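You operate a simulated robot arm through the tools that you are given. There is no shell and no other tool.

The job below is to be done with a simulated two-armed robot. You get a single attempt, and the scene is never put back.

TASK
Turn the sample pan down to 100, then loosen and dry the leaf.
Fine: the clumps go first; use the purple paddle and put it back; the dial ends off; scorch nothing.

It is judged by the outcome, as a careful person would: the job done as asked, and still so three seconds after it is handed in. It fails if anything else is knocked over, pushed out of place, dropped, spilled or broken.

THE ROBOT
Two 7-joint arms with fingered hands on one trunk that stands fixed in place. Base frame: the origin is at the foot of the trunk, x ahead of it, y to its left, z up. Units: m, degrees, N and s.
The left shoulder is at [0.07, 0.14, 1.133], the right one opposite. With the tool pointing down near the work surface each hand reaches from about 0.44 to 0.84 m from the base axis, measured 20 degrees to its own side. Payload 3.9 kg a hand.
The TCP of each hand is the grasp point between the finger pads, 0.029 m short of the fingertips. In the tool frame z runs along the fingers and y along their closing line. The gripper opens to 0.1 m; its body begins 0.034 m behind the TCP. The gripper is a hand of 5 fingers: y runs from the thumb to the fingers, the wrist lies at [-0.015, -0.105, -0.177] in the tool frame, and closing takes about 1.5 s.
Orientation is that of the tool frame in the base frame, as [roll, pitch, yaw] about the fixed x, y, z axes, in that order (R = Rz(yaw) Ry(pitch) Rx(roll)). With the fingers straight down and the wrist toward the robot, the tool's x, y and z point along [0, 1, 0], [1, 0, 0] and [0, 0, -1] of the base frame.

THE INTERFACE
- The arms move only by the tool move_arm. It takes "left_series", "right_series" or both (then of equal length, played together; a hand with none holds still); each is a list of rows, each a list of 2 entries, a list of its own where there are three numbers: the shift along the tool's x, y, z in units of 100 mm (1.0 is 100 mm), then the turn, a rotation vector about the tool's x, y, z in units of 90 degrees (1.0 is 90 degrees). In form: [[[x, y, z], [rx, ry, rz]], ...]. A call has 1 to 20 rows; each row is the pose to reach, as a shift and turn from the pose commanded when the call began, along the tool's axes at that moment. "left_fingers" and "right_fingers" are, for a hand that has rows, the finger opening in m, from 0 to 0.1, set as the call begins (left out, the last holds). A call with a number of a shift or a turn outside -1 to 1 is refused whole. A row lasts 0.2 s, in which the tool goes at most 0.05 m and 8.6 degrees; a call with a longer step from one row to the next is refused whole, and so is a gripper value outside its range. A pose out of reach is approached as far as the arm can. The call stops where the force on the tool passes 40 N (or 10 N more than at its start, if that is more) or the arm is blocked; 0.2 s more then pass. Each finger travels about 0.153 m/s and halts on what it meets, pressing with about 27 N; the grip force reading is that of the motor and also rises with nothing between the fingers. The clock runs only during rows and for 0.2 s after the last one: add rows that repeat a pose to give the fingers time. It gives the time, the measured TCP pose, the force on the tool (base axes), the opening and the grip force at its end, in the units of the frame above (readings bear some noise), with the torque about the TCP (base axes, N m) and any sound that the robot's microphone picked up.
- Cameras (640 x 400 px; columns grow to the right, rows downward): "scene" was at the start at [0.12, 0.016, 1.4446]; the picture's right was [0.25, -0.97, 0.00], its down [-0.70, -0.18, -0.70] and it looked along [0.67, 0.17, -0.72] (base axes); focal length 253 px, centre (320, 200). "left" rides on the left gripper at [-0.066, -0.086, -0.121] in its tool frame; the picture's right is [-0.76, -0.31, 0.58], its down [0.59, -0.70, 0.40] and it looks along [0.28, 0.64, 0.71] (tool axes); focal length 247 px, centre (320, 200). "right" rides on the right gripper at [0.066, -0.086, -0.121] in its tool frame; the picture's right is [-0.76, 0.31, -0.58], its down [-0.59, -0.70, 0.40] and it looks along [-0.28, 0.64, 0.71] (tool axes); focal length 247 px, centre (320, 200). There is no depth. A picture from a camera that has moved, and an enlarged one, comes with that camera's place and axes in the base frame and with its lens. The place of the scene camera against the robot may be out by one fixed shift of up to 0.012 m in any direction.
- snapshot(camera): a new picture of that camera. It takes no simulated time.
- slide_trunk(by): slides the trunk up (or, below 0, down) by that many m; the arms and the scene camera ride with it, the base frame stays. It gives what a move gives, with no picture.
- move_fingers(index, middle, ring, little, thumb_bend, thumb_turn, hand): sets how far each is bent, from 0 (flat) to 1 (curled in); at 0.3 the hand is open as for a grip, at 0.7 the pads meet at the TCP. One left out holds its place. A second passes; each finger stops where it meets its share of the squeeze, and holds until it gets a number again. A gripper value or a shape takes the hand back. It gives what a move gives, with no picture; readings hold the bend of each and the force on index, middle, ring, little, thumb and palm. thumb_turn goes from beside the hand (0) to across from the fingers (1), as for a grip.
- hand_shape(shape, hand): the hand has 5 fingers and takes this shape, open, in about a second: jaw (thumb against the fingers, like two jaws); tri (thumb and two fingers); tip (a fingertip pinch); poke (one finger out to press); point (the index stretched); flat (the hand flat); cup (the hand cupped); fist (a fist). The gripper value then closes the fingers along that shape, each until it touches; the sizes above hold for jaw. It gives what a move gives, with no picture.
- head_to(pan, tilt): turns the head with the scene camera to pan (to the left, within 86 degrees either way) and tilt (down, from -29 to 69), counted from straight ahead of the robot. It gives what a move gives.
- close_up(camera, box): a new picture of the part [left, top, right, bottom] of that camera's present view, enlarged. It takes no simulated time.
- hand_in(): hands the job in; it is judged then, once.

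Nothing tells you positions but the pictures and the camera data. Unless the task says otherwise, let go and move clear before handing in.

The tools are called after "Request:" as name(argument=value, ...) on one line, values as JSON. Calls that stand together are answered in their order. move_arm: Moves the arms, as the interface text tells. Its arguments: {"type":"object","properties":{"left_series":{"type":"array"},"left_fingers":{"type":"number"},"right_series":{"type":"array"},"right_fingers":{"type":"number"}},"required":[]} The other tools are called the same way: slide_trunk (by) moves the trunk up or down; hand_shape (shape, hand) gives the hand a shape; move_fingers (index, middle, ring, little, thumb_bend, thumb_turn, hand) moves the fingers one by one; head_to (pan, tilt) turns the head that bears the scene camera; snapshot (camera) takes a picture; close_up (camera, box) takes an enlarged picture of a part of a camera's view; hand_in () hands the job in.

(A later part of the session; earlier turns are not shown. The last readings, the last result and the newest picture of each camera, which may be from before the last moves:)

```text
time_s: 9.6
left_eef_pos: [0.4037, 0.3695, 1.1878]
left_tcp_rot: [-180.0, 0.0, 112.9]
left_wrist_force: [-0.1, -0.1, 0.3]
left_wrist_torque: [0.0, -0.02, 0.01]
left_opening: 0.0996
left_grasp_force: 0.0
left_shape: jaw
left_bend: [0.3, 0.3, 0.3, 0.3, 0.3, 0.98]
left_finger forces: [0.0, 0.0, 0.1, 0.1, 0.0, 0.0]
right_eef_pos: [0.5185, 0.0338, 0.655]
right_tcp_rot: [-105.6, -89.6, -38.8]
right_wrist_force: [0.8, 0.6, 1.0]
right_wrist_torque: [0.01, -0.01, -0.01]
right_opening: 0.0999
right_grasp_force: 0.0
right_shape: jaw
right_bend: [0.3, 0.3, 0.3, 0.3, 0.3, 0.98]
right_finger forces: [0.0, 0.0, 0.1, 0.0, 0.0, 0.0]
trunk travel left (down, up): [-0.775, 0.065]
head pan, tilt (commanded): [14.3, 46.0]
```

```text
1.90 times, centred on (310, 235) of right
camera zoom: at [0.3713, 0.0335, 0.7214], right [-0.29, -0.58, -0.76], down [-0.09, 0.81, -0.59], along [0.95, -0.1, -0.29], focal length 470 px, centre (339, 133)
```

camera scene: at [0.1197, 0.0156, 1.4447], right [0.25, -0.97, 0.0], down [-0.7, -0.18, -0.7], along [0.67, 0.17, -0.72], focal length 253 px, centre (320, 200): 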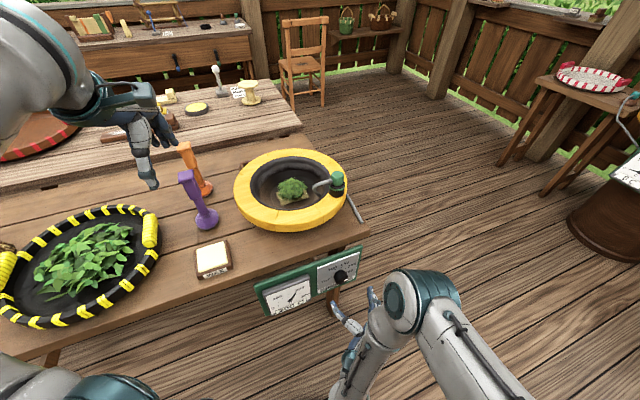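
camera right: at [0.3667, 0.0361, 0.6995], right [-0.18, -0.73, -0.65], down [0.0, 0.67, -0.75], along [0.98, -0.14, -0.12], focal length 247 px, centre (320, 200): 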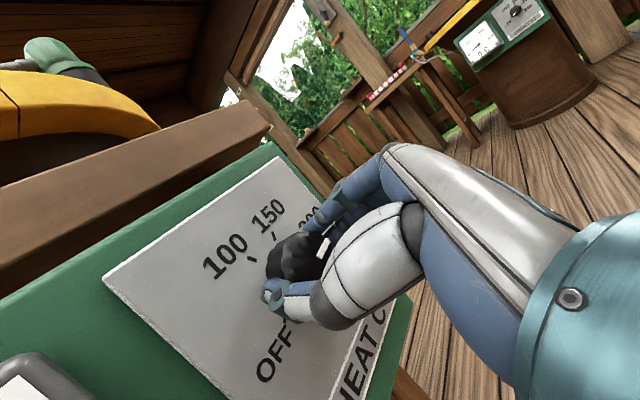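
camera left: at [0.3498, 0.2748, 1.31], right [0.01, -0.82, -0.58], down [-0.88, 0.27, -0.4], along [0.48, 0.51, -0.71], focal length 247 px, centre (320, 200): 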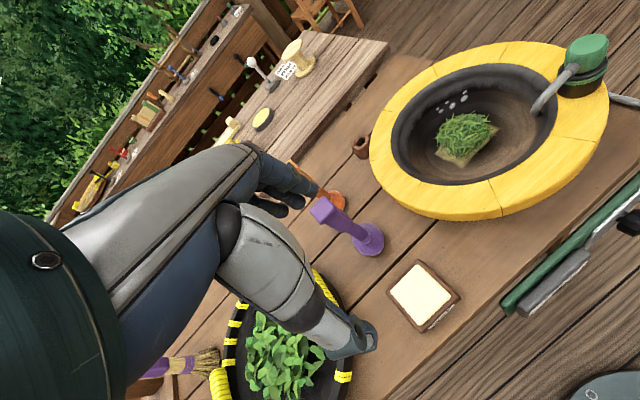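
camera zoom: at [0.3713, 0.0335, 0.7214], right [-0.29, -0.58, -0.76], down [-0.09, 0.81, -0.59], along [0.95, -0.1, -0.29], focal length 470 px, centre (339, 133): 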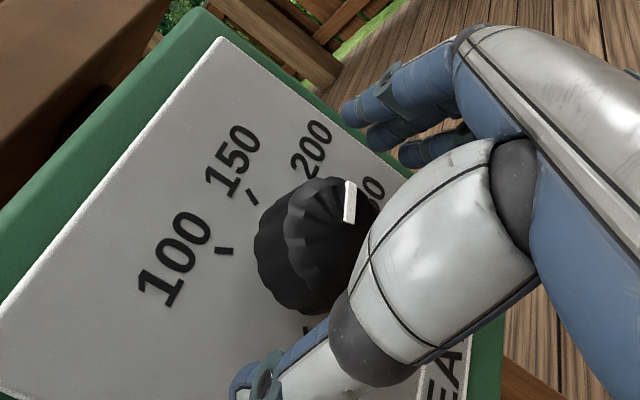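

The leaf is already getting paler, so this can't wait. The thumb and finger positions say I need 7 mm left and 10 mm deeper, and then I'll close.

Request:
move_arm(right_series=[[[0, -0.07, 0.0], [0, 0, 0]], [[0, -0.07, 0.1], [0, 0, 0]]], right_fingers=0.1)

Request:
move_arm(right_series=[[[0, 0, 0], [0, 0, 0]], [[0, 0, 0], [0, 0, 0]], [[0, 0, 0], [0, 0, 0]], [[0, 0, 0], [0, 0, 0]]], right_fingers=0.02)

Request:
close_up(camera="scene", box=[290, 225, 390, 300])

Request:
close_up(camera="left", box=[480, 130, 640, 330])

```text
time_s: 10.2
left_eef_pos: [0.4025, 0.3703, 1.1876]
left_tcp_rot: [180.0, -0.1, 113.0]
left_wrist_force: [-0.5, -0.2, -0.4]
left_wrist_torque: [0.01, 0.0, 0.01]
left_opening: 0.0999
left_grasp_force: 0.0
left_shape: jaw
left_bend: [0.3, 0.3, 0.3, 0.3, 0.3, 0.98]
left_finger forces: [0.0, 0.0, 0.0, 0.1, 0.0, 0.0]
right_eef_pos: [0.5217, 0.0454, 0.655]
right_tcp_rot: [-100.1, -89.6, -44.1]
right_wrist_force: [0.3, 0.2, -0.4]
right_wrist_torque: [-0.02, 0.0, -0.01]
right_opening: 0.0997
right_grasp_force: 0.0
right_shape: jaw
right_bend: [0.3, 0.3, 0.3, 0.3, 0.3, 0.98]
right_finger forces: [0.1, 0.0, 0.0, 0.0, 0.0, 0.1]
trunk travel left (down, up): [-0.775, 0.065]
head pan, tilt (commanded): [14.3, 46.0]
```

```text
time_s: 11.2
left_eef_pos: [0.4034, 0.3702, 1.1882]
left_tcp_rot: [180.0, 0.1, 113.0]
left_wrist_force: [-0.4, -0.6, 0.0]
left_wrist_torque: [0.01, -0.01, -0.01]
left_opening: 0.0999
left_grasp_force: 0.0
left_shape: jaw
left_bend: [0.3, 0.3, 0.3, 0.3, 0.3, 0.98]
left_finger forces: [0.0, 0.1, 0.0, 0.0, 0.0, 0.0]
right_eef_pos: [0.5222, 0.046, 0.6558]
right_tcp_rot: [-126.4, -89.7, -17.9]
right_wrist_force: [-1.1, 2.8, 0.4]
right_wrist_torque: [0.01, 0.01, 0.08]
right_opening: 0.0378
right_grasp_force: 27.0
right_shape: jaw
right_bend: [0.45, 0.46, 0.74, 0.53, 0.42, 1.0]
right_finger forces: [12.4, 7.6, 0.0, 0.0, 23.7, 0.1]
trunk travel left (down, up): [-0.775, 0.065]
head pan, tilt (commanded): [14.3, 46.0]
```

```text
5.33 times, centred on (340, 262) of scene
camera zoom: at [0.1198, 0.0164, 1.4446], right [0.25, -0.97, 0.0], down [-0.7, -0.18, -0.7], along [0.67, 0.17, -0.72], focal length 1351 px, centre (213, -133)
```

zoom: 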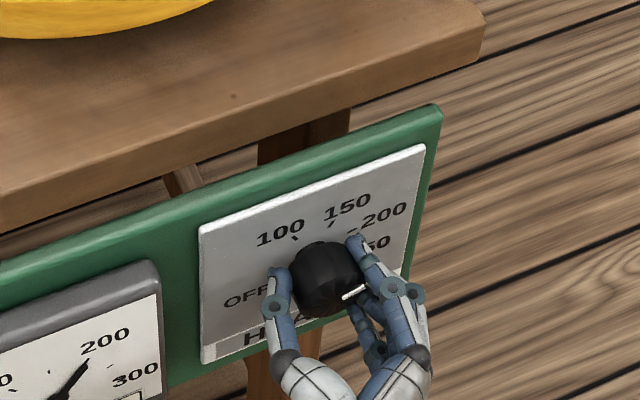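

```text
2.00 times, centred on (560, 230) of left
camera zoom: at [0.3494, 0.2757, 1.3098], right [0.01, -0.82, -0.58], down [-0.88, 0.27, -0.4], along [0.48, 0.51, -0.71], focal length 494 px, centre (-160, 140)
```

zoom: 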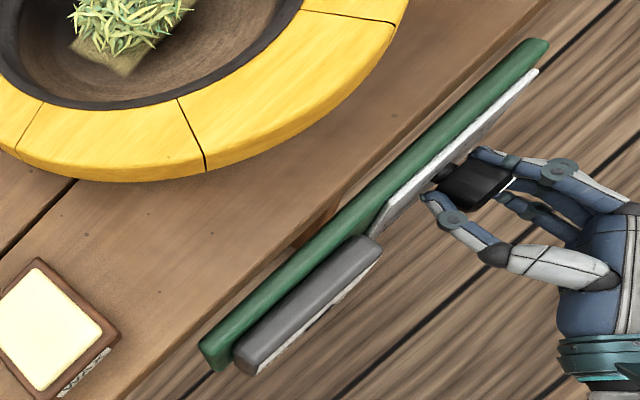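

The grip is now deep and centred, with 24 N on the thumb and 20 N on the fingers. I'm turning the knob anticlockwise.

Request:
move_arm(right_series=[[[0, 0, 0], [0, 0, -0.06]], [[0, 0, 0], [0, 0, -0.13]], [[0, 0, 0], [0, 0, -0.21]], [[0, 0, 0], [0, 0, -0.29]], [[0, 0, 0], [0, 0, -0.37]], [[0, 0, 0], [0, 0, -0.45]], [[0, 0, 0], [0, 0, -0.53]], [[0, 0, 0], [0, 0, -0.61]], [[0, 0, 0], [0, 0, -0.69]], [[0, 0, 0], [0, 0, -0.77]], [[0, 0, 0], [0, 0, -0.85]], [[0, 0, 0], [0, 0, -0.93]], [[0, 0, 0], [0, 0, -1.0]]])

Request:
close_up(camera="scene", box=[240, 225, 400, 325])

Request:
snapshot(camera="right")

```text
time_s: 11.7
left_eef_pos: [0.399, 0.3716, 1.1889]
left_tcp_rot: [179.9, 0.1, 113.0]
left_wrist_force: [0.4, -0.2, -0.2]
left_wrist_torque: [-0.01, 0.05, 0.0]
left_opening: 0.0998
left_grasp_force: 0.1
left_shape: jaw
left_bend: [0.3, 0.3, 0.3, 0.3, 0.3, 0.98]
left_finger forces: [0.0, 0.1, 0.0, 0.1, 0.0, 0.0]
right_eef_pos: [0.5302, 0.0367, 0.6595]
right_tcp_rot: [90.6, -82.5, 125.0]
right_wrist_force: [-12.4, 16.2, 14.8]
right_wrist_torque: [0.22, -0.14, 0.51]
right_opening: 0.0342
right_grasp_force: 26.9
right_shape: jaw
right_bend: [0.77, 0.54, 0.74, 0.53, 0.42, 0.91]
right_finger forces: [3.7, 0.3, 0.0, 0.0, 26.2, 0.0]
trunk travel left (down, up): [-0.775, 0.065]
head pan, tilt (commanded): [14.3, 46.0]
stopped in row 2 (right hand): the force on the tool passed its limit at 47 N (the readings are from after the stop); the commanded pose is now the measured one
```

```text
4.00 times, centred on (320, 275) of scene
camera zoom: at [0.1167, 0.0184, 1.4452], right [0.25, -0.97, 0.0], down [-0.69, -0.18, -0.7], along [0.68, 0.17, -0.72], focal length 1013 px, centre (320, -100)
```

zoom: 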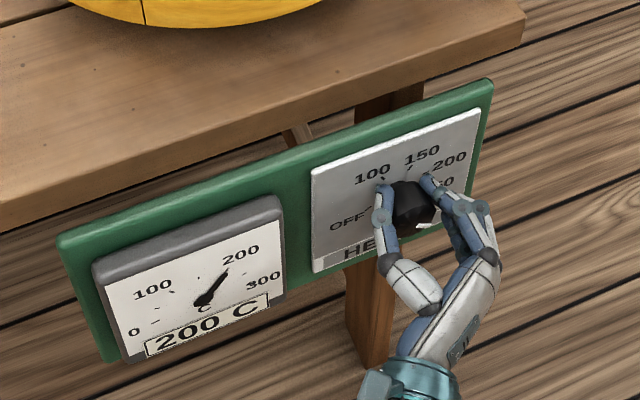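

```text
taken
camera right: at [0.3784, 0.0426, 0.7136], right [-0.24, -0.66, -0.71], down [-0.04, 0.74, -0.68], along [0.97, -0.13, -0.2], focal length 247 px, centre (320, 200)
```

right: 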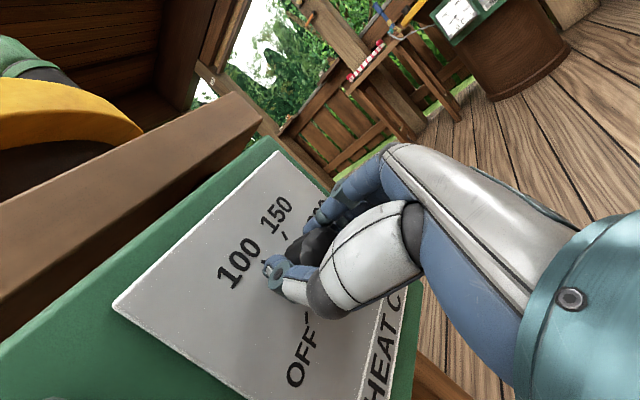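

The hand slid right by about 1 cm again when the turn began. I'm regrasping on centre, then turning in very small steps to see how the knob responds.

Request:
move_arm(right_series=[[[0, 0, 0], [0, 0, 0]], [[0, 0, 0], [0, 0, 0]], [[-0.015, -0.06, 0], [0, 0, 0.04]], [[-0.029, -0.122, 0], [0, 0, 0.083]]], right_fingers=0.09)

Request:
move_arm(right_series=[[[0, 0, 0], [0, 0, 0]], [[0, 0, 0], [0, 0, 0]], [[0, 0, 0], [0, 0, 0]], [[0, 0, 0], [0, 0, -0.01]], [[0, 0, 0], [0, 0, -0.025]], [[0, 0, 0], [0, 0, -0.04]]], right_fingers=0.02)

Request:
close_up(camera="scene", box=[290, 225, 390, 300])

Request:
close_up(camera="left", box=[480, 80, 640, 280])

```text
time_s: 12.7
left_eef_pos: [0.4024, 0.3686, 1.1879]
left_tcp_rot: [179.9, 0.0, 113.0]
left_wrist_force: [0.1, 0.7, 0.3]
left_wrist_torque: [-0.03, 0.0, 0.01]
left_opening: 0.0999
left_grasp_force: 0.0
left_shape: jaw
left_bend: [0.3, 0.3, 0.3, 0.3, 0.3, 0.98]
left_finger forces: [0.0, 0.0, 0.0, 0.0, 0.0, 0.0]
right_eef_pos: [0.5251, 0.0453, 0.6544]
right_tcp_rot: [-109.3, -89.4, -35.5]
right_wrist_force: [-1.4, -3.4, 0.9]
right_wrist_torque: [0.02, 0.01, 0.1]
right_opening: 0.0896
right_grasp_force: 0.1
right_shape: jaw
right_bend: [0.34, 0.31, 0.26, 0.33, 0.3, 0.98]
right_finger forces: [0.0, 0.1, 0.0, 0.0, 2.5, 0.0]
trunk travel left (down, up): [-0.775, 0.065]
head pan, tilt (commanded): [14.3, 46.0]
```

```text
time_s: 14.1
left_eef_pos: [0.3993, 0.3723, 1.1891]
left_tcp_rot: [179.8, 0.0, 113.1]
left_wrist_force: [0.0, 0.9, 0.2]
left_wrist_torque: [-0.01, 0.01, 0.02]
left_opening: 0.0999
left_grasp_force: 0.1
left_shape: jaw
left_bend: [0.3, 0.3, 0.3, 0.3, 0.3, 0.98]
left_finger forces: [0.0, 0.0, 0.0, 0.0, 0.0, 0.0]
right_eef_pos: [0.5283, 0.0397, 0.6573]
right_tcp_rot: [89.6, -86.1, 125.1]
right_wrist_force: [-29.2, 14.4, -2.9]
right_wrist_torque: [-0.02, 0.13, 1.31]
right_opening: 0.0397
right_grasp_force: 26.9
right_shape: jaw
right_bend: [0.76, 0.53, 0.74, 0.54, 0.41, 1.0]
right_finger forces: [7.0, 2.3, 0.0, 0.0, 54.2, 0.0]
trunk travel left (down, up): [-0.775, 0.065]
head pan, tilt (commanded): [14.3, 46.0]
```

```text
5.33 times, centred on (340, 262) of scene
camera zoom: at [0.1158, 0.0182, 1.4449], right [0.25, -0.97, 0.0], down [-0.69, -0.18, -0.7], along [0.68, 0.17, -0.72], focal length 1351 px, centre (213, -133)
```

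zoom: 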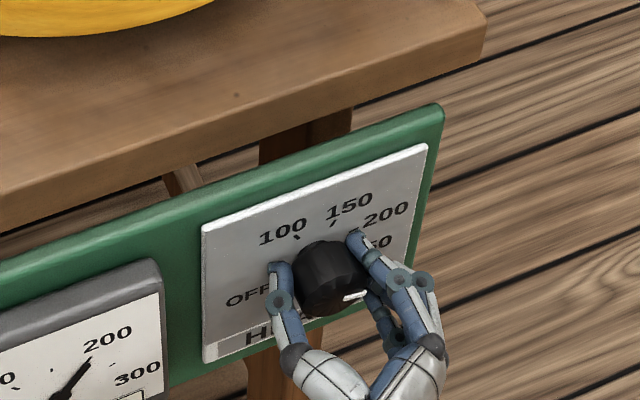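

```text
2.00 times, centred on (560, 180) of left
camera zoom: at [0.3457, 0.2775, 1.3104], right [0.02, -0.82, -0.58], down [-0.88, 0.27, -0.4], along [0.48, 0.51, -0.71], focal length 494 px, centre (-160, 240)
```

zoom: 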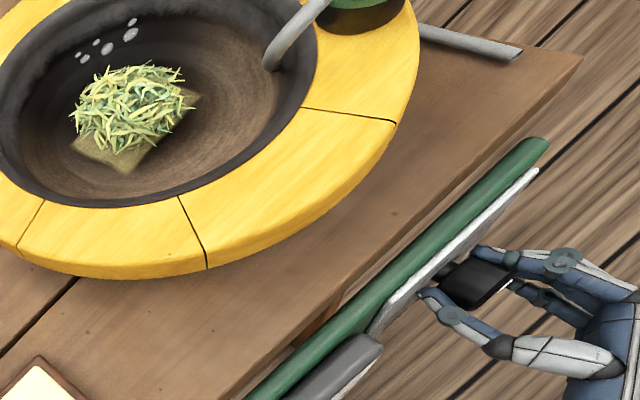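

The arm itself is pushing right whenever it rotates from this wrist pose, and the leaf keeps yellowing. I'm opening around the knob and rotating the empty hand 40 degrees to regrasp in a better posture.

Request:
move_arm(right_series=[[[0, 0, 0], [0, 0, 0]], [[0, 0, 0], [0, 0, 0]], [[-0.018, -0.074, 0], [0.01, 0, -0.05]], [[-0.018, -0.074, 0], [0.01, 0, -0.14]], [[-0.018, -0.074, 0], [0.01, 0, -0.23]], [[-0.018, -0.074, 0], [0.01, 0, -0.32]], [[-0.018, -0.074, 0], [0.01, 0, -0.41]], [[-0.018, -0.074, 0], [0.01, 0, -0.45]]], right_fingers=0.1)

Request:
close_up(camera="scene", box=[290, 225, 390, 300])

Request:
snapshot(camera="right")

Request:
snapshot(camera="scene")

```text
time_s: 15.0
left_eef_pos: [0.3982, 0.3747, 1.1895]
left_tcp_rot: [179.8, 0.2, 113.1]
left_wrist_force: [0.5, -0.1, -0.1]
left_wrist_torque: [-0.02, -0.01, 0.01]
left_opening: 0.0998
left_grasp_force: 0.1
left_shape: jaw
left_bend: [0.3, 0.3, 0.3, 0.3, 0.3, 0.98]
left_finger forces: [0.0, 0.0, 0.0, 0.1, 0.0, 0.0]
right_eef_pos: [0.5526, 0.014, 0.6646]
right_tcp_rot: [90.7, -73.2, 124.1]
right_wrist_force: [-30.3, 24.8, 5.3]
right_wrist_torque: [0.3, 0.3, 0.35]
right_opening: 0.1
right_grasp_force: 0.1
right_shape: jaw
right_bend: [0.3, 0.3, 0.3, 0.3, 0.09, 0.85]
right_finger forces: [0.0, 0.0, 0.0, 0.0, 36.0, 0.0]
trunk travel left (down, up): [-0.775, 0.065]
head pan, tilt (commanded): [14.3, 46.0]
stopped in row 4 (right hand): the force on the tool passed its limit at 73 N (the readings are from after the stop); the commanded pose is now the measured one
```

```text
5.33 times, centred on (340, 262) of scene
camera zoom: at [0.1149, 0.0203, 1.4452], right [0.25, -0.97, 0.0], down [-0.69, -0.18, -0.7], along [0.68, 0.17, -0.72], focal length 1351 px, centre (213, -133)
```

zoom: 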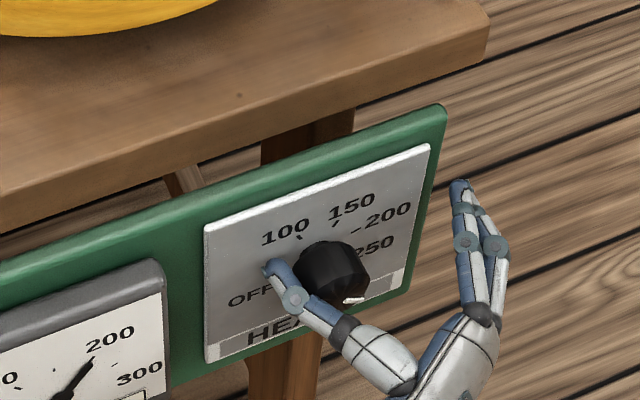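

```text
taken
camera right: at [0.3958, 0.0287, 0.7017], right [-0.18, -0.75, -0.63], down [0.04, 0.64, -0.77], along [0.98, -0.17, -0.09], focal length 247 px, centre (320, 200)
```

right: 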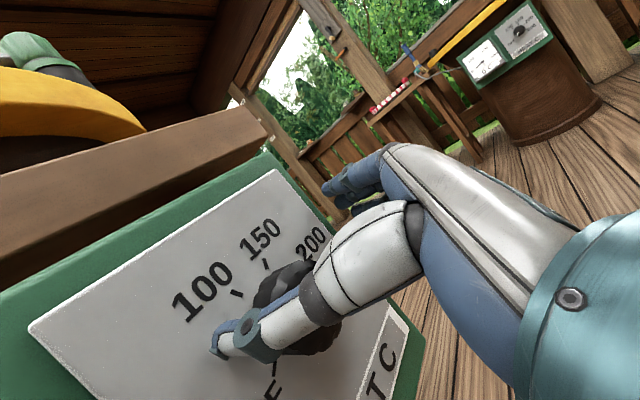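

```text
taken
camera scene: at [0.1149, 0.0203, 1.4452], right [0.25, -0.97, 0.0], down [-0.69, -0.18, -0.7], along [0.68, 0.17, -0.72], focal length 253 px, centre (320, 200)
```

scene: 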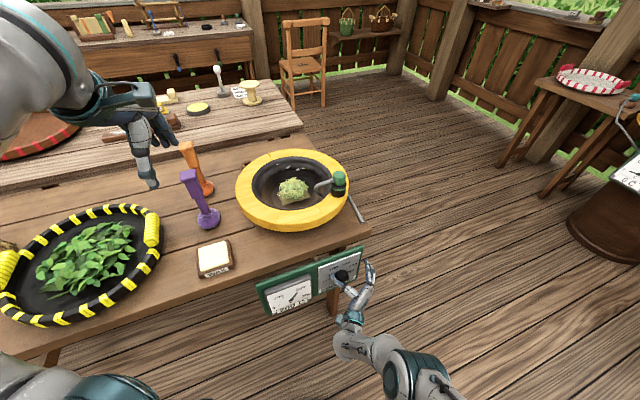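

Rotating in this wrist posture swings the whole arm, because the forearm is cramped against the torso. I'm backing straight out and lowering the trunk so the forearm comes in naturally with the palm down.

Request:
move_arm(right_series=[[[0, 0, -0.3], [0, 0, 0]], [[0, 0, -0.65], [0, 0, 0]], [[0, 0, -1.0], [0, 0, 0]]], right_fingers=0.1)

Request:
slide_trunk(by=-0.25)

Request:
snapshot(camera="scene")

Request:
snapshot(camera="right")

Request:
snapshot(camera="left")

```text
time_s: 15.8
left_eef_pos: [0.4028, 0.3702, 1.1882]
left_tcp_rot: [180.0, 0.0, 113.0]
left_wrist_force: [-0.1, -0.1, 0.6]
left_wrist_torque: [0.01, 0.01, -0.01]
left_opening: 0.0998
left_grasp_force: 0.1
left_shape: jaw
left_bend: [0.3, 0.3, 0.3, 0.3, 0.3, 0.98]
left_finger forces: [0.2, 0.0, 0.0, 0.0, 0.0, 0.1]
right_eef_pos: [0.4738, -0.0452, 0.665]
right_tcp_rot: [89.5, -73.6, 124.3]
right_wrist_force: [-0.5, -0.4, -0.1]
right_wrist_torque: [-0.04, 0.0, 0.0]
right_opening: 0.0997
right_grasp_force: 0.0
right_shape: jaw
right_bend: [0.3, 0.3, 0.3, 0.3, 0.3, 0.98]
right_finger forces: [0.0, 0.1, 0.1, 0.1, 0.0, 0.0]
trunk travel left (down, up): [-0.775, 0.065]
head pan, tilt (commanded): [14.3, 46.0]
```

```text
time_s: 18.4
left_eef_pos: [0.4025, 0.3706, 0.9381]
left_tcp_rot: [180.0, 0.0, 113.0]
left_wrist_force: [0.1, 0.9, -0.2]
left_wrist_torque: [0.01, 0.01, -0.04]
left_opening: 0.0997
left_grasp_force: 0.0
left_shape: jaw
left_bend: [0.3, 0.3, 0.3, 0.3, 0.3, 0.98]
left_finger forces: [0.0, 0.1, 0.1, 0.1, 0.0, 0.0]
right_eef_pos: [0.4732, -0.0448, 0.4126]
right_tcp_rot: [89.1, -73.7, 124.9]
right_wrist_force: [0.0, -0.2, 0.0]
right_wrist_torque: [0.01, 0.0, -0.01]
right_opening: 0.1001
right_grasp_force: 0.1
right_shape: jaw
right_bend: [0.3, 0.3, 0.3, 0.3, 0.3, 0.98]
right_finger forces: [0.0, 0.1, 0.1, 0.1, 0.1, 0.1]
trunk travel left (down, up): [-0.525, 0.315]
head pan, tilt (commanded): [14.3, 46.0]
```

```text
taken
camera scene: at [0.1199, 0.0159, 1.1947], right [0.25, -0.97, 0.0], down [-0.7, -0.18, -0.7], along [0.67, 0.17, -0.72], focal length 253 px, centre (320, 200)
```

scene: 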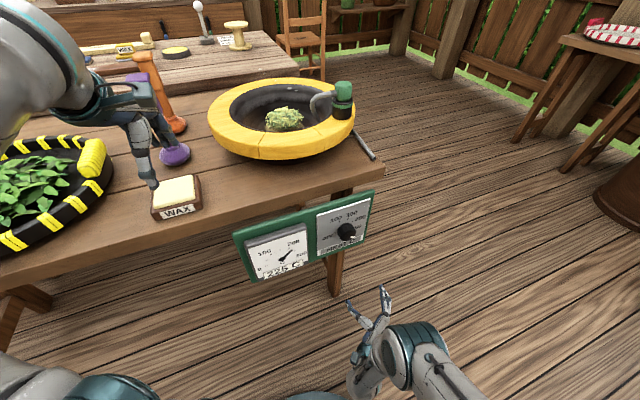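

```text
taken
camera right: at [0.3169, -0.0282, 0.4518], right [-0.19, -0.74, -0.64], down [0.05, 0.65, -0.76], along [0.98, -0.18, -0.09], focal length 247 px, centre (320, 200)
```

right: 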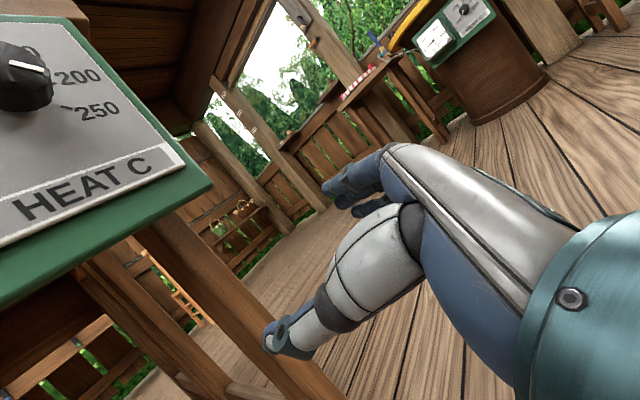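

```text
taken
camera left: at [0.3495, 0.2752, 1.06], right [0.01, -0.82, -0.58], down [-0.88, 0.27, -0.4], along [0.48, 0.51, -0.71], focal length 247 px, centre (320, 200)
```

left: 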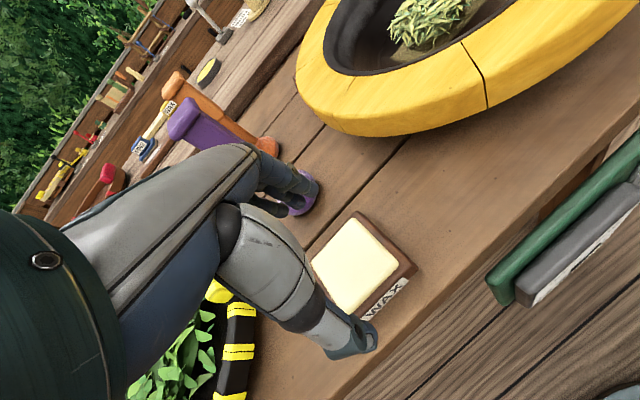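

The arm retracted cleanly and the trunk is lower. The gauge may be reading higher now, so I'm checking the dial and gauge closely.

Request:
close_up(camera="scene", box=[230, 185, 390, 285])

Request:
close_up(camera="right", box=[0, 0, 200, 125])

Request:
close_up(camera="scene", box=[250, 90, 330, 140])

```text
4.00 times, centred on (310, 235) of scene
camera zoom: at [0.1199, 0.0159, 1.1947], right [0.25, -0.97, 0.0], down [-0.7, -0.18, -0.7], along [0.67, 0.17, -0.72], focal length 1013 px, centre (360, 60)
```

zoom: 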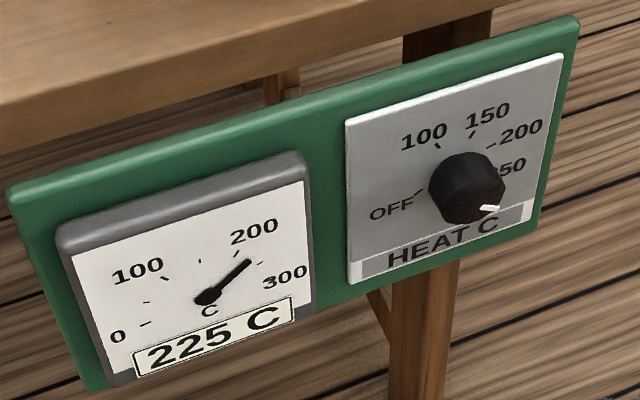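

```text
3.20 times, centred on (100, 62) of right
camera zoom: at [0.3169, -0.0282, 0.4518], right [-0.19, -0.74, -0.64], down [0.05, 0.65, -0.76], along [0.98, -0.18, -0.09], focal length 790 px, centre (1024, 640)
```

zoom: 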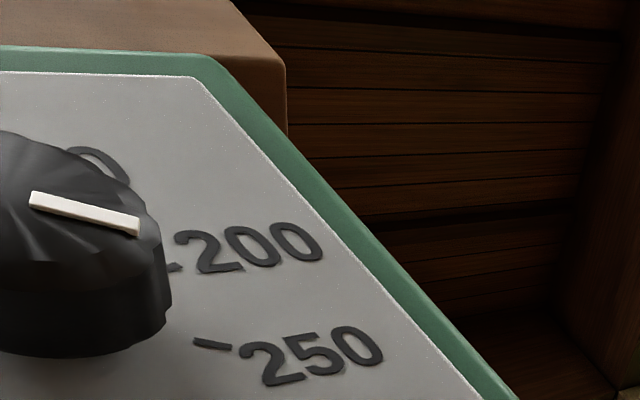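

```text
8.00 times, centred on (290, 115) of scene
camera zoom: at [0.1199, 0.0159, 1.1947], right [0.25, -0.97, 0.0], down [-0.7, -0.18, -0.7], along [0.67, 0.17, -0.72], focal length 2026 px, centre (560, 880)
```

zoom: 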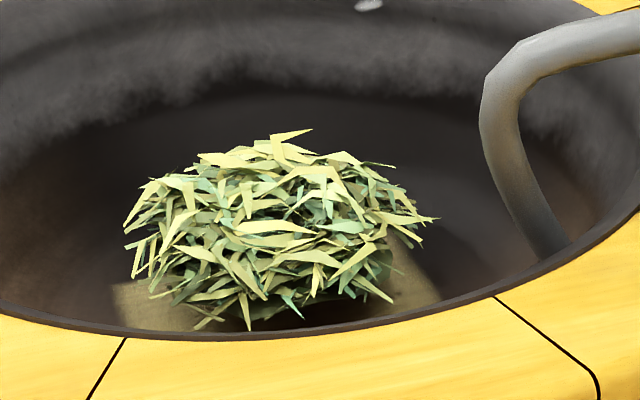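

The dial has shifted to about 225: my thumb dragged it clockwise, so it turns easily by friction. I'll use that and drag my fingers up the knob's right side with straight moves only, starting by rising to knob height.

Request:
move_arm(right_series=[[[0.4, 0, 0], [0, 0, 0]], [[0.8, 0, 0], [0, 0, 0]]], right_fingers=0.07)

Request:
move_arm(right_series=[[[0.4, 0.05, 0], [0, 0, 0]], [[0.8, 0.1, 0], [0, 0, 0]]])

Request:
move_arm(right_series=[[[0.38, 0.06, 0], [0, 0, 0]], [[0.757, 0.125, 0], [0, 0, 0]]])

Request:
close_up(camera="right", box=[160, 160, 420, 360])

Request:
close_up(camera="scene", box=[230, 185, 430, 310])

```text
time_s: 19.0
left_eef_pos: [0.402, 0.3691, 0.9383]
left_tcp_rot: [180.0, -0.1, 112.9]
left_wrist_force: [0.1, -0.7, 0.3]
left_wrist_torque: [0.02, -0.02, -0.02]
left_opening: 0.0999
left_grasp_force: 0.1
left_shape: jaw
left_bend: [0.3, 0.3, 0.3, 0.3, 0.3, 0.98]
left_finger forces: [0.0, 0.1, 0.0, 0.0, 0.1, 0.1]
right_eef_pos: [0.4601, -0.0245, 0.4896]
right_tcp_rot: [89.3, -73.7, 124.9]
right_wrist_force: [-1.1, -0.3, 0.4]
right_wrist_torque: [0.0, -0.01, -0.02]
right_opening: 0.0703
right_grasp_force: 0.1
right_shape: jaw
right_bend: [0.41, 0.35, 0.26, 0.4, 0.3, 0.99]
right_finger forces: [0.1, 0.0, 0.0, 0.1, 0.1, 0.1]
trunk travel left (down, up): [-0.525, 0.315]
head pan, tilt (commanded): [14.3, 46.0]
```

```text
time_s: 19.6
left_eef_pos: [0.4025, 0.3699, 0.9383]
left_tcp_rot: [180.0, 0.0, 113.0]
left_wrist_force: [-0.2, -0.9, -0.5]
left_wrist_torque: [0.02, -0.03, 0.02]
left_opening: 0.0997
left_grasp_force: 0.2
left_shape: jaw
left_bend: [0.3, 0.3, 0.3, 0.3, 0.3, 0.98]
left_finger forces: [0.1, 0.0, 0.0, 0.0, 0.1, 0.0]
right_eef_pos: [0.4524, -0.0152, 0.5693]
right_tcp_rot: [89.1, -73.7, 124.9]
right_wrist_force: [-0.5, 0.0, 0.3]
right_wrist_torque: [0.0, -0.03, 0.01]
right_opening: 0.0702
right_grasp_force: 0.0
right_shape: jaw
right_bend: [0.41, 0.35, 0.26, 0.4, 0.3, 0.99]
right_finger forces: [0.0, 0.1, 0.0, 0.0, 0.0, 0.1]
trunk travel left (down, up): [-0.525, 0.315]
head pan, tilt (commanded): [14.3, 46.0]
```

```text
time_s: 20.2
left_eef_pos: [0.4031, 0.3693, 0.9377]
left_tcp_rot: [-180.0, 0.0, 112.9]
left_wrist_force: [0.4, 0.0, 0.1]
left_wrist_torque: [0.0, 0.01, 0.0]
left_opening: 0.0998
left_grasp_force: 0.1
left_shape: jaw
left_bend: [0.3, 0.3, 0.3, 0.3, 0.3, 0.98]
left_finger forces: [0.0, 0.0, 0.0, 0.1, 0.0, 0.0]
right_eef_pos: [0.447, -0.0067, 0.6459]
right_tcp_rot: [90.1, -73.8, 123.9]
right_wrist_force: [-0.3, -0.1, 0.3]
right_wrist_torque: [0.01, -0.01, 0.01]
right_opening: 0.07
right_grasp_force: 0.1
right_shape: jaw
right_bend: [0.41, 0.35, 0.26, 0.4, 0.3, 0.99]
right_finger forces: [0.0, 0.0, 0.0, 0.0, 0.1, 0.0]
right hand out of reach, approached as far as the arm can: row 1
trunk travel left (down, up): [-0.525, 0.315]
head pan, tilt (commanded): [14.3, 46.0]
```

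```text
2.00 times, centred on (290, 260) of right
camera zoom: at [0.2917, 0.0101, 0.6843], right [-0.19, -0.74, -0.64], down [0.04, 0.65, -0.76], along [0.98, -0.18, -0.09], focal length 494 px, centre (380, 80)
```

zoom: 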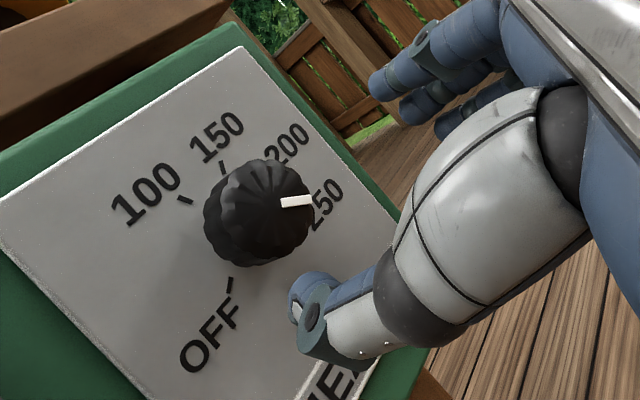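

```text
3.20 times, centred on (330, 248) of scene
camera zoom: at [0.1197, 0.016, 1.1946], right [0.25, -0.97, 0.0], down [-0.7, -0.18, -0.7], along [0.67, 0.17, -0.72], focal length 811 px, centre (288, 48)
```

zoom: 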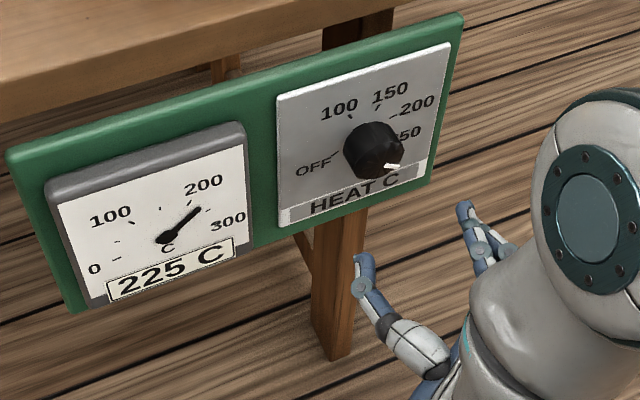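

The hand is lined up and the knob measures at z 0.655. I'm moving in with the fingers half open, then easing left until they touch the knob's right side.

Request:
move_arm(right_series=[[[0, 0, 0.3], [0, 0, 0]], [[0, 0, 0.6], [0, 0, 0]], [[0, 0, 0.9], [0, 0, 0]], [[0, -0.1, 0.9], [0, 0, 0]], [[0, -0.17, 0.9], [0, 0, 0]]])

Request:
close_up(camera="scene", box=[290, 190, 390, 265])

Request:
close_up(camera="right", box=[160, 160, 420, 360])

```text
time_s: 21.4
left_eef_pos: [0.403, 0.3701, 0.938]
left_tcp_rot: [-180.0, -0.2, 112.9]
left_wrist_force: [-1.1, -0.1, -1.1]
left_wrist_torque: [-0.03, 0.0, -0.04]
left_opening: 0.0998
left_grasp_force: 0.0
left_shape: jaw
left_bend: [0.3, 0.3, 0.3, 0.3, 0.3, 0.98]
left_finger forces: [0.1, 0.0, 0.0, 0.0, 0.0, 0.0]
right_eef_pos: [0.514, 0.0545, 0.6425]
right_tcp_rot: [88.8, -73.6, 124.8]
right_wrist_force: [6.7, -5.8, 1.8]
right_wrist_torque: [0.04, 0.07, 0.05]
right_opening: 0.0744
right_grasp_force: 0.0
right_shape: jaw
right_bend: [0.35, 0.35, 0.26, 0.4, 0.3, 0.99]
right_finger forces: [8.3, 0.1, 0.1, 0.0, 0.1, 0.0]
trunk travel left (down, up): [-0.525, 0.315]
head pan, tilt (commanded): [14.3, 46.0]
```

```text
5.33 times, centred on (340, 228) of scene
camera zoom: at [0.1206, 0.0151, 1.1946], right [0.25, -0.97, 0.0], down [-0.7, -0.18, -0.69], along [0.67, 0.17, -0.72], focal length 1351 px, centre (213, 53)
```

zoom: 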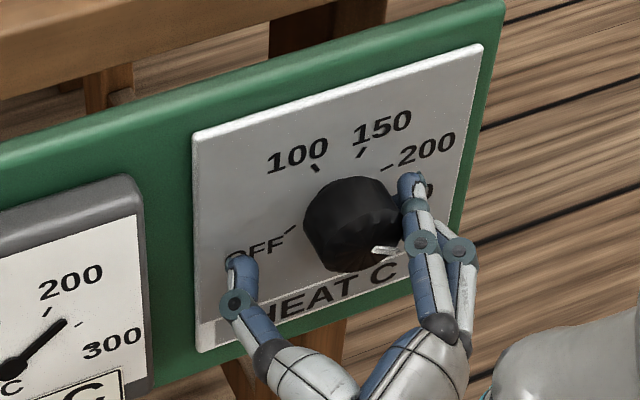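

```text
2.00 times, centred on (290, 260) of right
camera zoom: at [0.3579, 0.0717, 0.6801], right [-0.19, -0.74, -0.64], down [0.05, 0.65, -0.76], along [0.98, -0.18, -0.09], focal length 494 px, centre (380, 80)
```

zoom: 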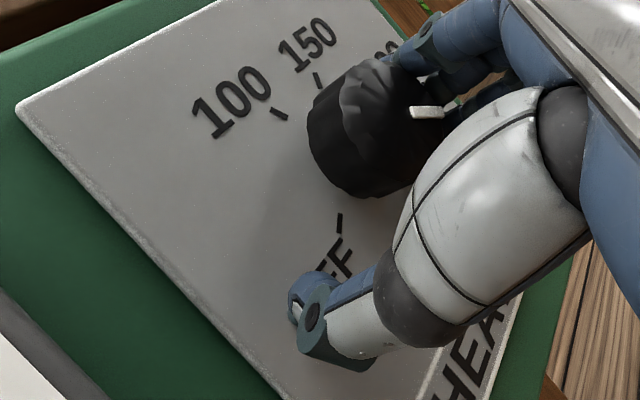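

The index finger rests on the knob's right side with 8 N. I'm dragging the hand upwards to turn the knob anticlockwise.

Request:
move_arm(right_series=[[[0.08, -0.03, 0], [0, 0, 0]], [[0.16, -0.05, 0], [0, 0, 0]], [[0.24, -0.06, 0], [0, 0, 0]], [[0.32, -0.07, 0], [0, 0, 0]], [[0.4, -0.07, 0], [0, 0, 0]]])

Request:
close_up(camera="scene", box=[230, 190, 390, 290])

Request:
close_up(camera="right", box=[160, 160, 420, 360])

```text
time_s: 22.6
left_eef_pos: [0.4032, 0.3681, 0.9387]
left_tcp_rot: [180.0, -0.2, 113.0]
left_wrist_force: [0.5, -0.7, 0.5]
left_wrist_torque: [0.02, 0.03, 0.05]
left_opening: 0.0996
left_grasp_force: 0.0
left_shape: jaw
left_bend: [0.3, 0.3, 0.3, 0.3, 0.3, 0.98]
left_finger forces: [0.1, 0.0, 0.0, 0.0, 0.1, 0.0]
right_eef_pos: [0.5047, 0.0693, 0.6771]
right_tcp_rot: [89.5, -73.8, 124.5]
right_wrist_force: [5.2, -11.5, -0.2]
right_wrist_torque: [-0.19, -0.12, -0.14]
right_opening: 0.0704
right_grasp_force: 0.1
right_shape: jaw
right_bend: [0.41, 0.35, 0.22, 0.36, 0.3, 0.99]
right_finger forces: [0.0, 0.0, 6.0, 5.2, 0.0, 0.0]
trunk travel left (down, up): [-0.525, 0.315]
head pan, tilt (commanded): [14.3, 46.0]
```

```text
4.00 times, centred on (310, 240) of scene
camera zoom: at [0.1207, 0.0147, 1.1945], right [0.25, -0.97, 0.0], down [-0.7, -0.18, -0.69], along [0.67, 0.17, -0.72], focal length 1013 px, centre (360, 40)
```

zoom: 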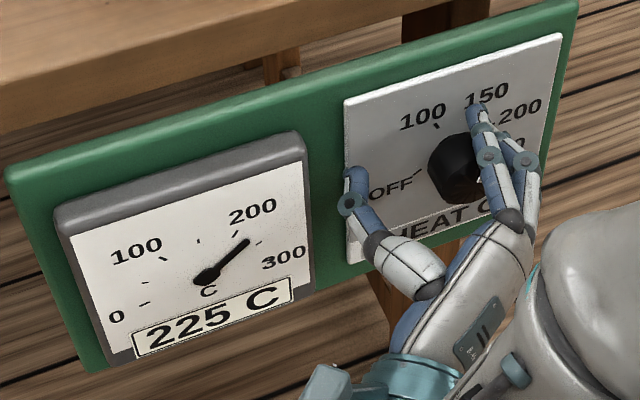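

```text
2.00 times, centred on (290, 260) of right
camera zoom: at [0.3481, 0.086, 0.7161], right [-0.19, -0.74, -0.64], down [0.05, 0.65, -0.76], along [0.98, -0.18, -0.09], focal length 494 px, centre (380, 80)
```

zoom: 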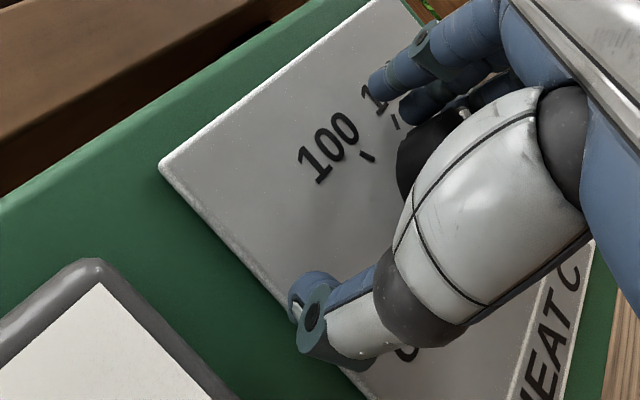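

The ring and little fingers are now in contact and the pointer is hidden. I'm moving the hand right off the knob and back down, so I can read the dial.

Request:
move_arm(right_series=[[[0, 0.25, 0], [0, 0, 0]], [[-0.2, 0.27, 0], [0, 0, 0]], [[-0.4, 0.27, 0], [0, 0, 0]]])

Request:
close_up(camera="scene", box=[230, 190, 390, 290])

Request:
close_up(camera="right", box=[160, 160, 420, 360])

```text
time_s: 23.4
left_eef_pos: [0.4027, 0.37, 0.9373]
left_tcp_rot: [-180.0, 0.0, 112.9]
left_wrist_force: [-0.3, 0.1, 1.6]
left_wrist_torque: [0.03, -0.01, -0.01]
left_opening: 0.0999
left_grasp_force: 0.0
left_shape: jaw
left_bend: [0.3, 0.3, 0.3, 0.3, 0.3, 0.98]
left_finger forces: [0.0, 0.0, 0.1, 0.0, 0.0, 0.0]
right_eef_pos: [0.5233, 0.0405, 0.6464]
right_tcp_rot: [89.4, -73.5, 124.5]
right_wrist_force: [-0.8, -0.1, 0.4]
right_wrist_torque: [0.0, 0.0, 0.03]
right_opening: 0.0701
right_grasp_force: 0.1
right_shape: jaw
right_bend: [0.41, 0.35, 0.26, 0.4, 0.3, 0.99]
right_finger forces: [0.0, 0.1, 0.1, 0.0, 0.0, 0.0]
trunk travel left (down, up): [-0.525, 0.315]
head pan, tilt (commanded): [14.3, 46.0]
```

```text
4.00 times, centred on (310, 240) of scene
camera zoom: at [0.1202, 0.0158, 1.1946], right [0.25, -0.97, 0.0], down [-0.7, -0.18, -0.7], along [0.67, 0.17, -0.72], focal length 1013 px, centre (360, 40)
```

zoom: 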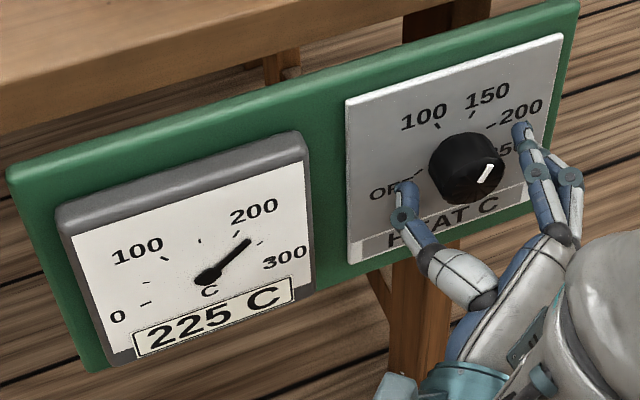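

```text
2.00 times, centred on (290, 260) of right
camera zoom: at [0.3671, 0.0566, 0.6846], right [-0.19, -0.74, -0.64], down [0.05, 0.65, -0.76], along [0.98, -0.18, -0.09], focal length 494 px, centre (380, 80)
```

zoom: 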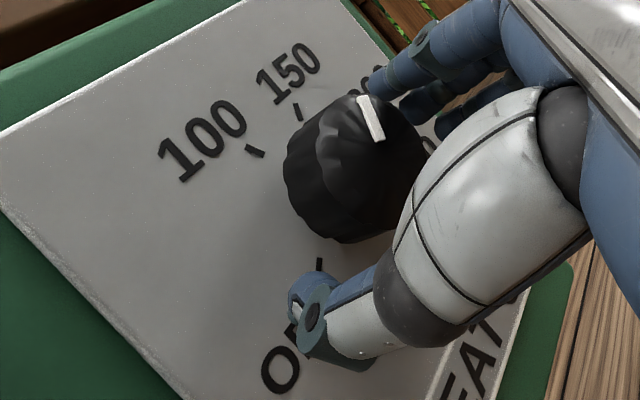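

That stroke worked: the pointer moved from about 225 to about 150. I'm doing a second, slightly shorter stroke to reach 100, then moving off to check.

Request:
move_arm(right_series=[[[0, -0.1, 0], [0, 0, 0]], [[0, -0.2, 0], [0, 0, 0]], [[0.08, -0.23, 0], [0, 0, 0]], [[0.16, -0.25, 0], [0, 0, 0]], [[0.24, -0.26, 0], [0, 0, 0]], [[0.24, -0.1, 0], [0, 0, 0]], [[0.2, 0.05, 0], [0, 0, 0]]])

Request:
close_up(camera="scene", box=[230, 190, 390, 290])

Request:
close_up(camera="right", box=[160, 160, 420, 360])

```text
time_s: 25.0
left_eef_pos: [0.4036, 0.3701, 0.9383]
left_tcp_rot: [179.9, 0.0, 113.0]
left_wrist_force: [0.2, -0.8, 0.0]
left_wrist_torque: [-0.01, -0.03, -0.04]
left_opening: 0.0997
left_grasp_force: 0.0
left_shape: jaw
left_bend: [0.3, 0.3, 0.3, 0.3, 0.3, 0.98]
left_finger forces: [0.0, 0.0, 0.0, 0.1, 0.1, 0.0]
right_eef_pos: [0.524, 0.0405, 0.667]
right_tcp_rot: [89.5, -73.7, 124.6]
right_wrist_force: [-0.3, 0.1, 0.7]
right_wrist_torque: [0.01, -0.01, 0.0]
right_opening: 0.07
right_grasp_force: 0.1
right_shape: jaw
right_bend: [0.41, 0.35, 0.26, 0.4, 0.3, 0.99]
right_finger forces: [0.0, 0.0, 0.0, 0.1, 0.0, 0.0]
trunk travel left (down, up): [-0.525, 0.315]
head pan, tilt (commanded): [14.3, 46.0]
```

```text
4.00 times, centred on (310, 240) of scene
camera zoom: at [0.1201, 0.0158, 1.1946], right [0.25, -0.97, 0.0], down [-0.7, -0.18, -0.7], along [0.67, 0.17, -0.72], focal length 1013 px, centre (360, 40)
```

zoom: 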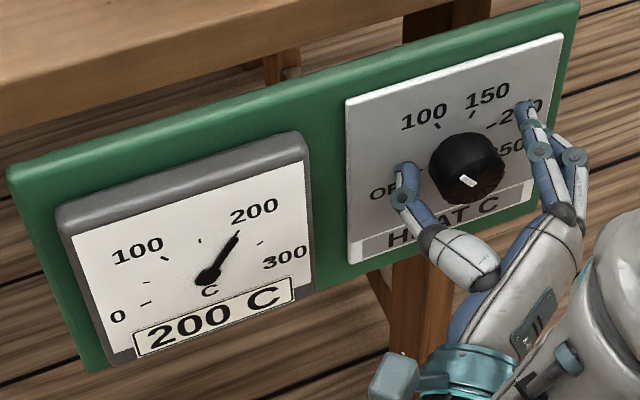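

```text
2.00 times, centred on (290, 260) of right
camera zoom: at [0.3673, 0.0571, 0.7054], right [-0.19, -0.74, -0.64], down [0.05, 0.65, -0.76], along [0.98, -0.18, -0.09], focal length 494 px, centre (380, 80)
```

zoom: 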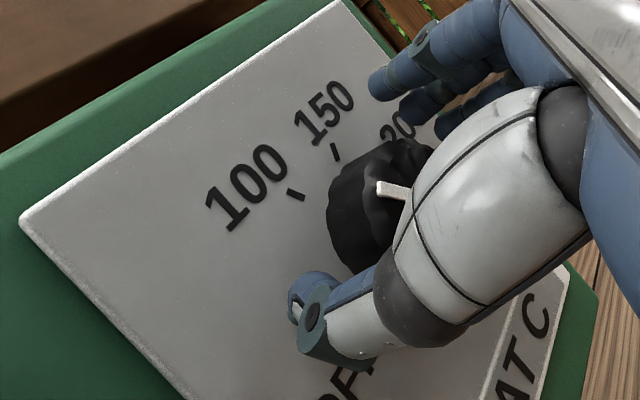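

The gauge is falling through 200 C and the pointer is slightly past 100, at about 82 to 84. I'm nudging it back clockwise with a short downward stroke of about 7 mm.

Request:
move_arm(right_series=[[[-0.15, 0, 0], [0, 0, 0]], [[-0.15, -0.13, 0], [0, 0, 0]], [[-0.15, -0.26, 0], [0, 0, 0]], [[-0.19, -0.27, 0], [0, 0, 0]], [[-0.225, -0.27, 0], [0, 0, 0]], [[-0.225, -0.12, 0], [0, 0, 0]], [[-0.225, 0.05, 0], [0, 0, 0]]])

Request:
close_up(camera="scene", box=[230, 190, 390, 290])

Request:
close_up(camera="right", box=[160, 160, 420, 360])

Request:
close_up(camera="scene", box=[320, 210, 370, 240])

Request:
snapshot(camera="scene")

```text
time_s: 26.6
left_eef_pos: [0.4014, 0.3693, 0.9375]
left_tcp_rot: [180.0, 0.0, 113.0]
left_wrist_force: [0.4, 0.9, -0.4]
left_wrist_torque: [0.01, 0.01, -0.02]
left_opening: 0.0995
left_grasp_force: 0.1
left_shape: jaw
left_bend: [0.3, 0.3, 0.3, 0.3, 0.3, 0.98]
left_finger forces: [0.1, 0.1, 0.0, 0.1, 0.0, 0.1]
right_eef_pos: [0.5279, 0.0328, 0.6469]
right_tcp_rot: [89.7, -73.7, 124.4]
right_wrist_force: [1.0, -0.2, -0.4]
right_wrist_torque: [-0.01, 0.0, 0.0]
right_opening: 0.0703
right_grasp_force: 0.1
right_shape: jaw
right_bend: [0.41, 0.35, 0.26, 0.4, 0.3, 0.99]
right_finger forces: [0.0, 0.0, 0.0, 0.1, 0.0, 0.0]
trunk travel left (down, up): [-0.525, 0.315]
head pan, tilt (commanded): [14.3, 46.0]
```

```text
4.00 times, centred on (310, 240) of scene
camera zoom: at [0.1199, 0.0157, 1.1946], right [0.25, -0.97, 0.0], down [-0.7, -0.18, -0.7], along [0.67, 0.17, -0.72], focal length 1013 px, centre (360, 40)
```

zoom: 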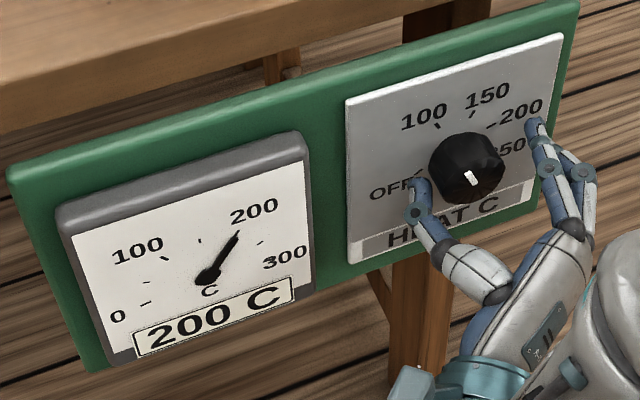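

```text
2.00 times, centred on (290, 260) of right
camera zoom: at [0.3722, 0.0488, 0.6853], right [-0.19, -0.74, -0.64], down [0.05, 0.65, -0.76], along [0.98, -0.18, -0.09], focal length 494 px, centre (380, 80)
```

zoom: 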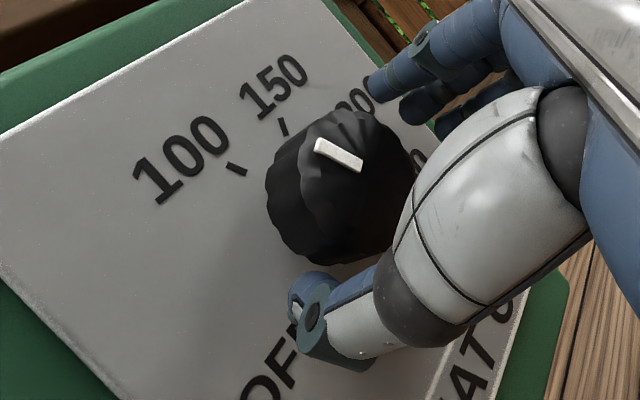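

```text
12.80 times, centred on (345, 225) of scene
camera zoom: at [0.1199, 0.0157, 1.1946], right [0.25, -0.97, 0.0], down [-0.7, -0.18, -0.7], along [0.67, 0.17, -0.72], focal length 3242 px, centre (0, -120)
```

zoom: 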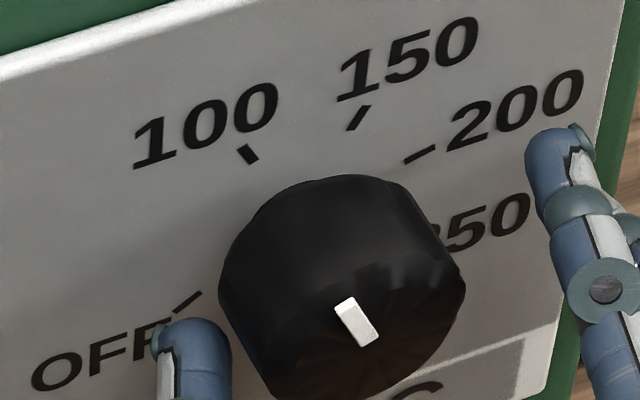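

```text
taken
camera scene: at [0.1199, 0.0157, 1.1946], right [0.25, -0.97, 0.0], down [-0.7, -0.18, -0.7], along [0.67, 0.17, -0.72], focal length 253 px, centre (320, 200)
```

scene: 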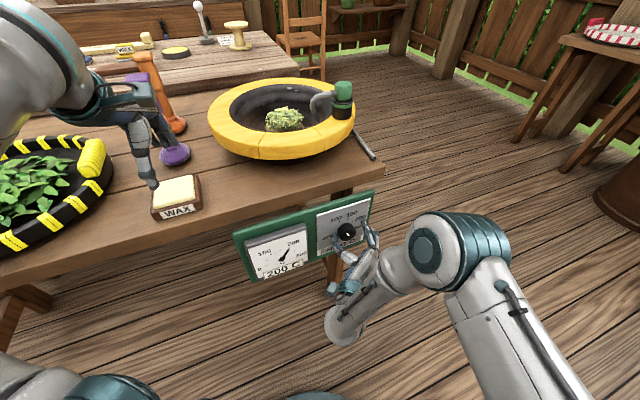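

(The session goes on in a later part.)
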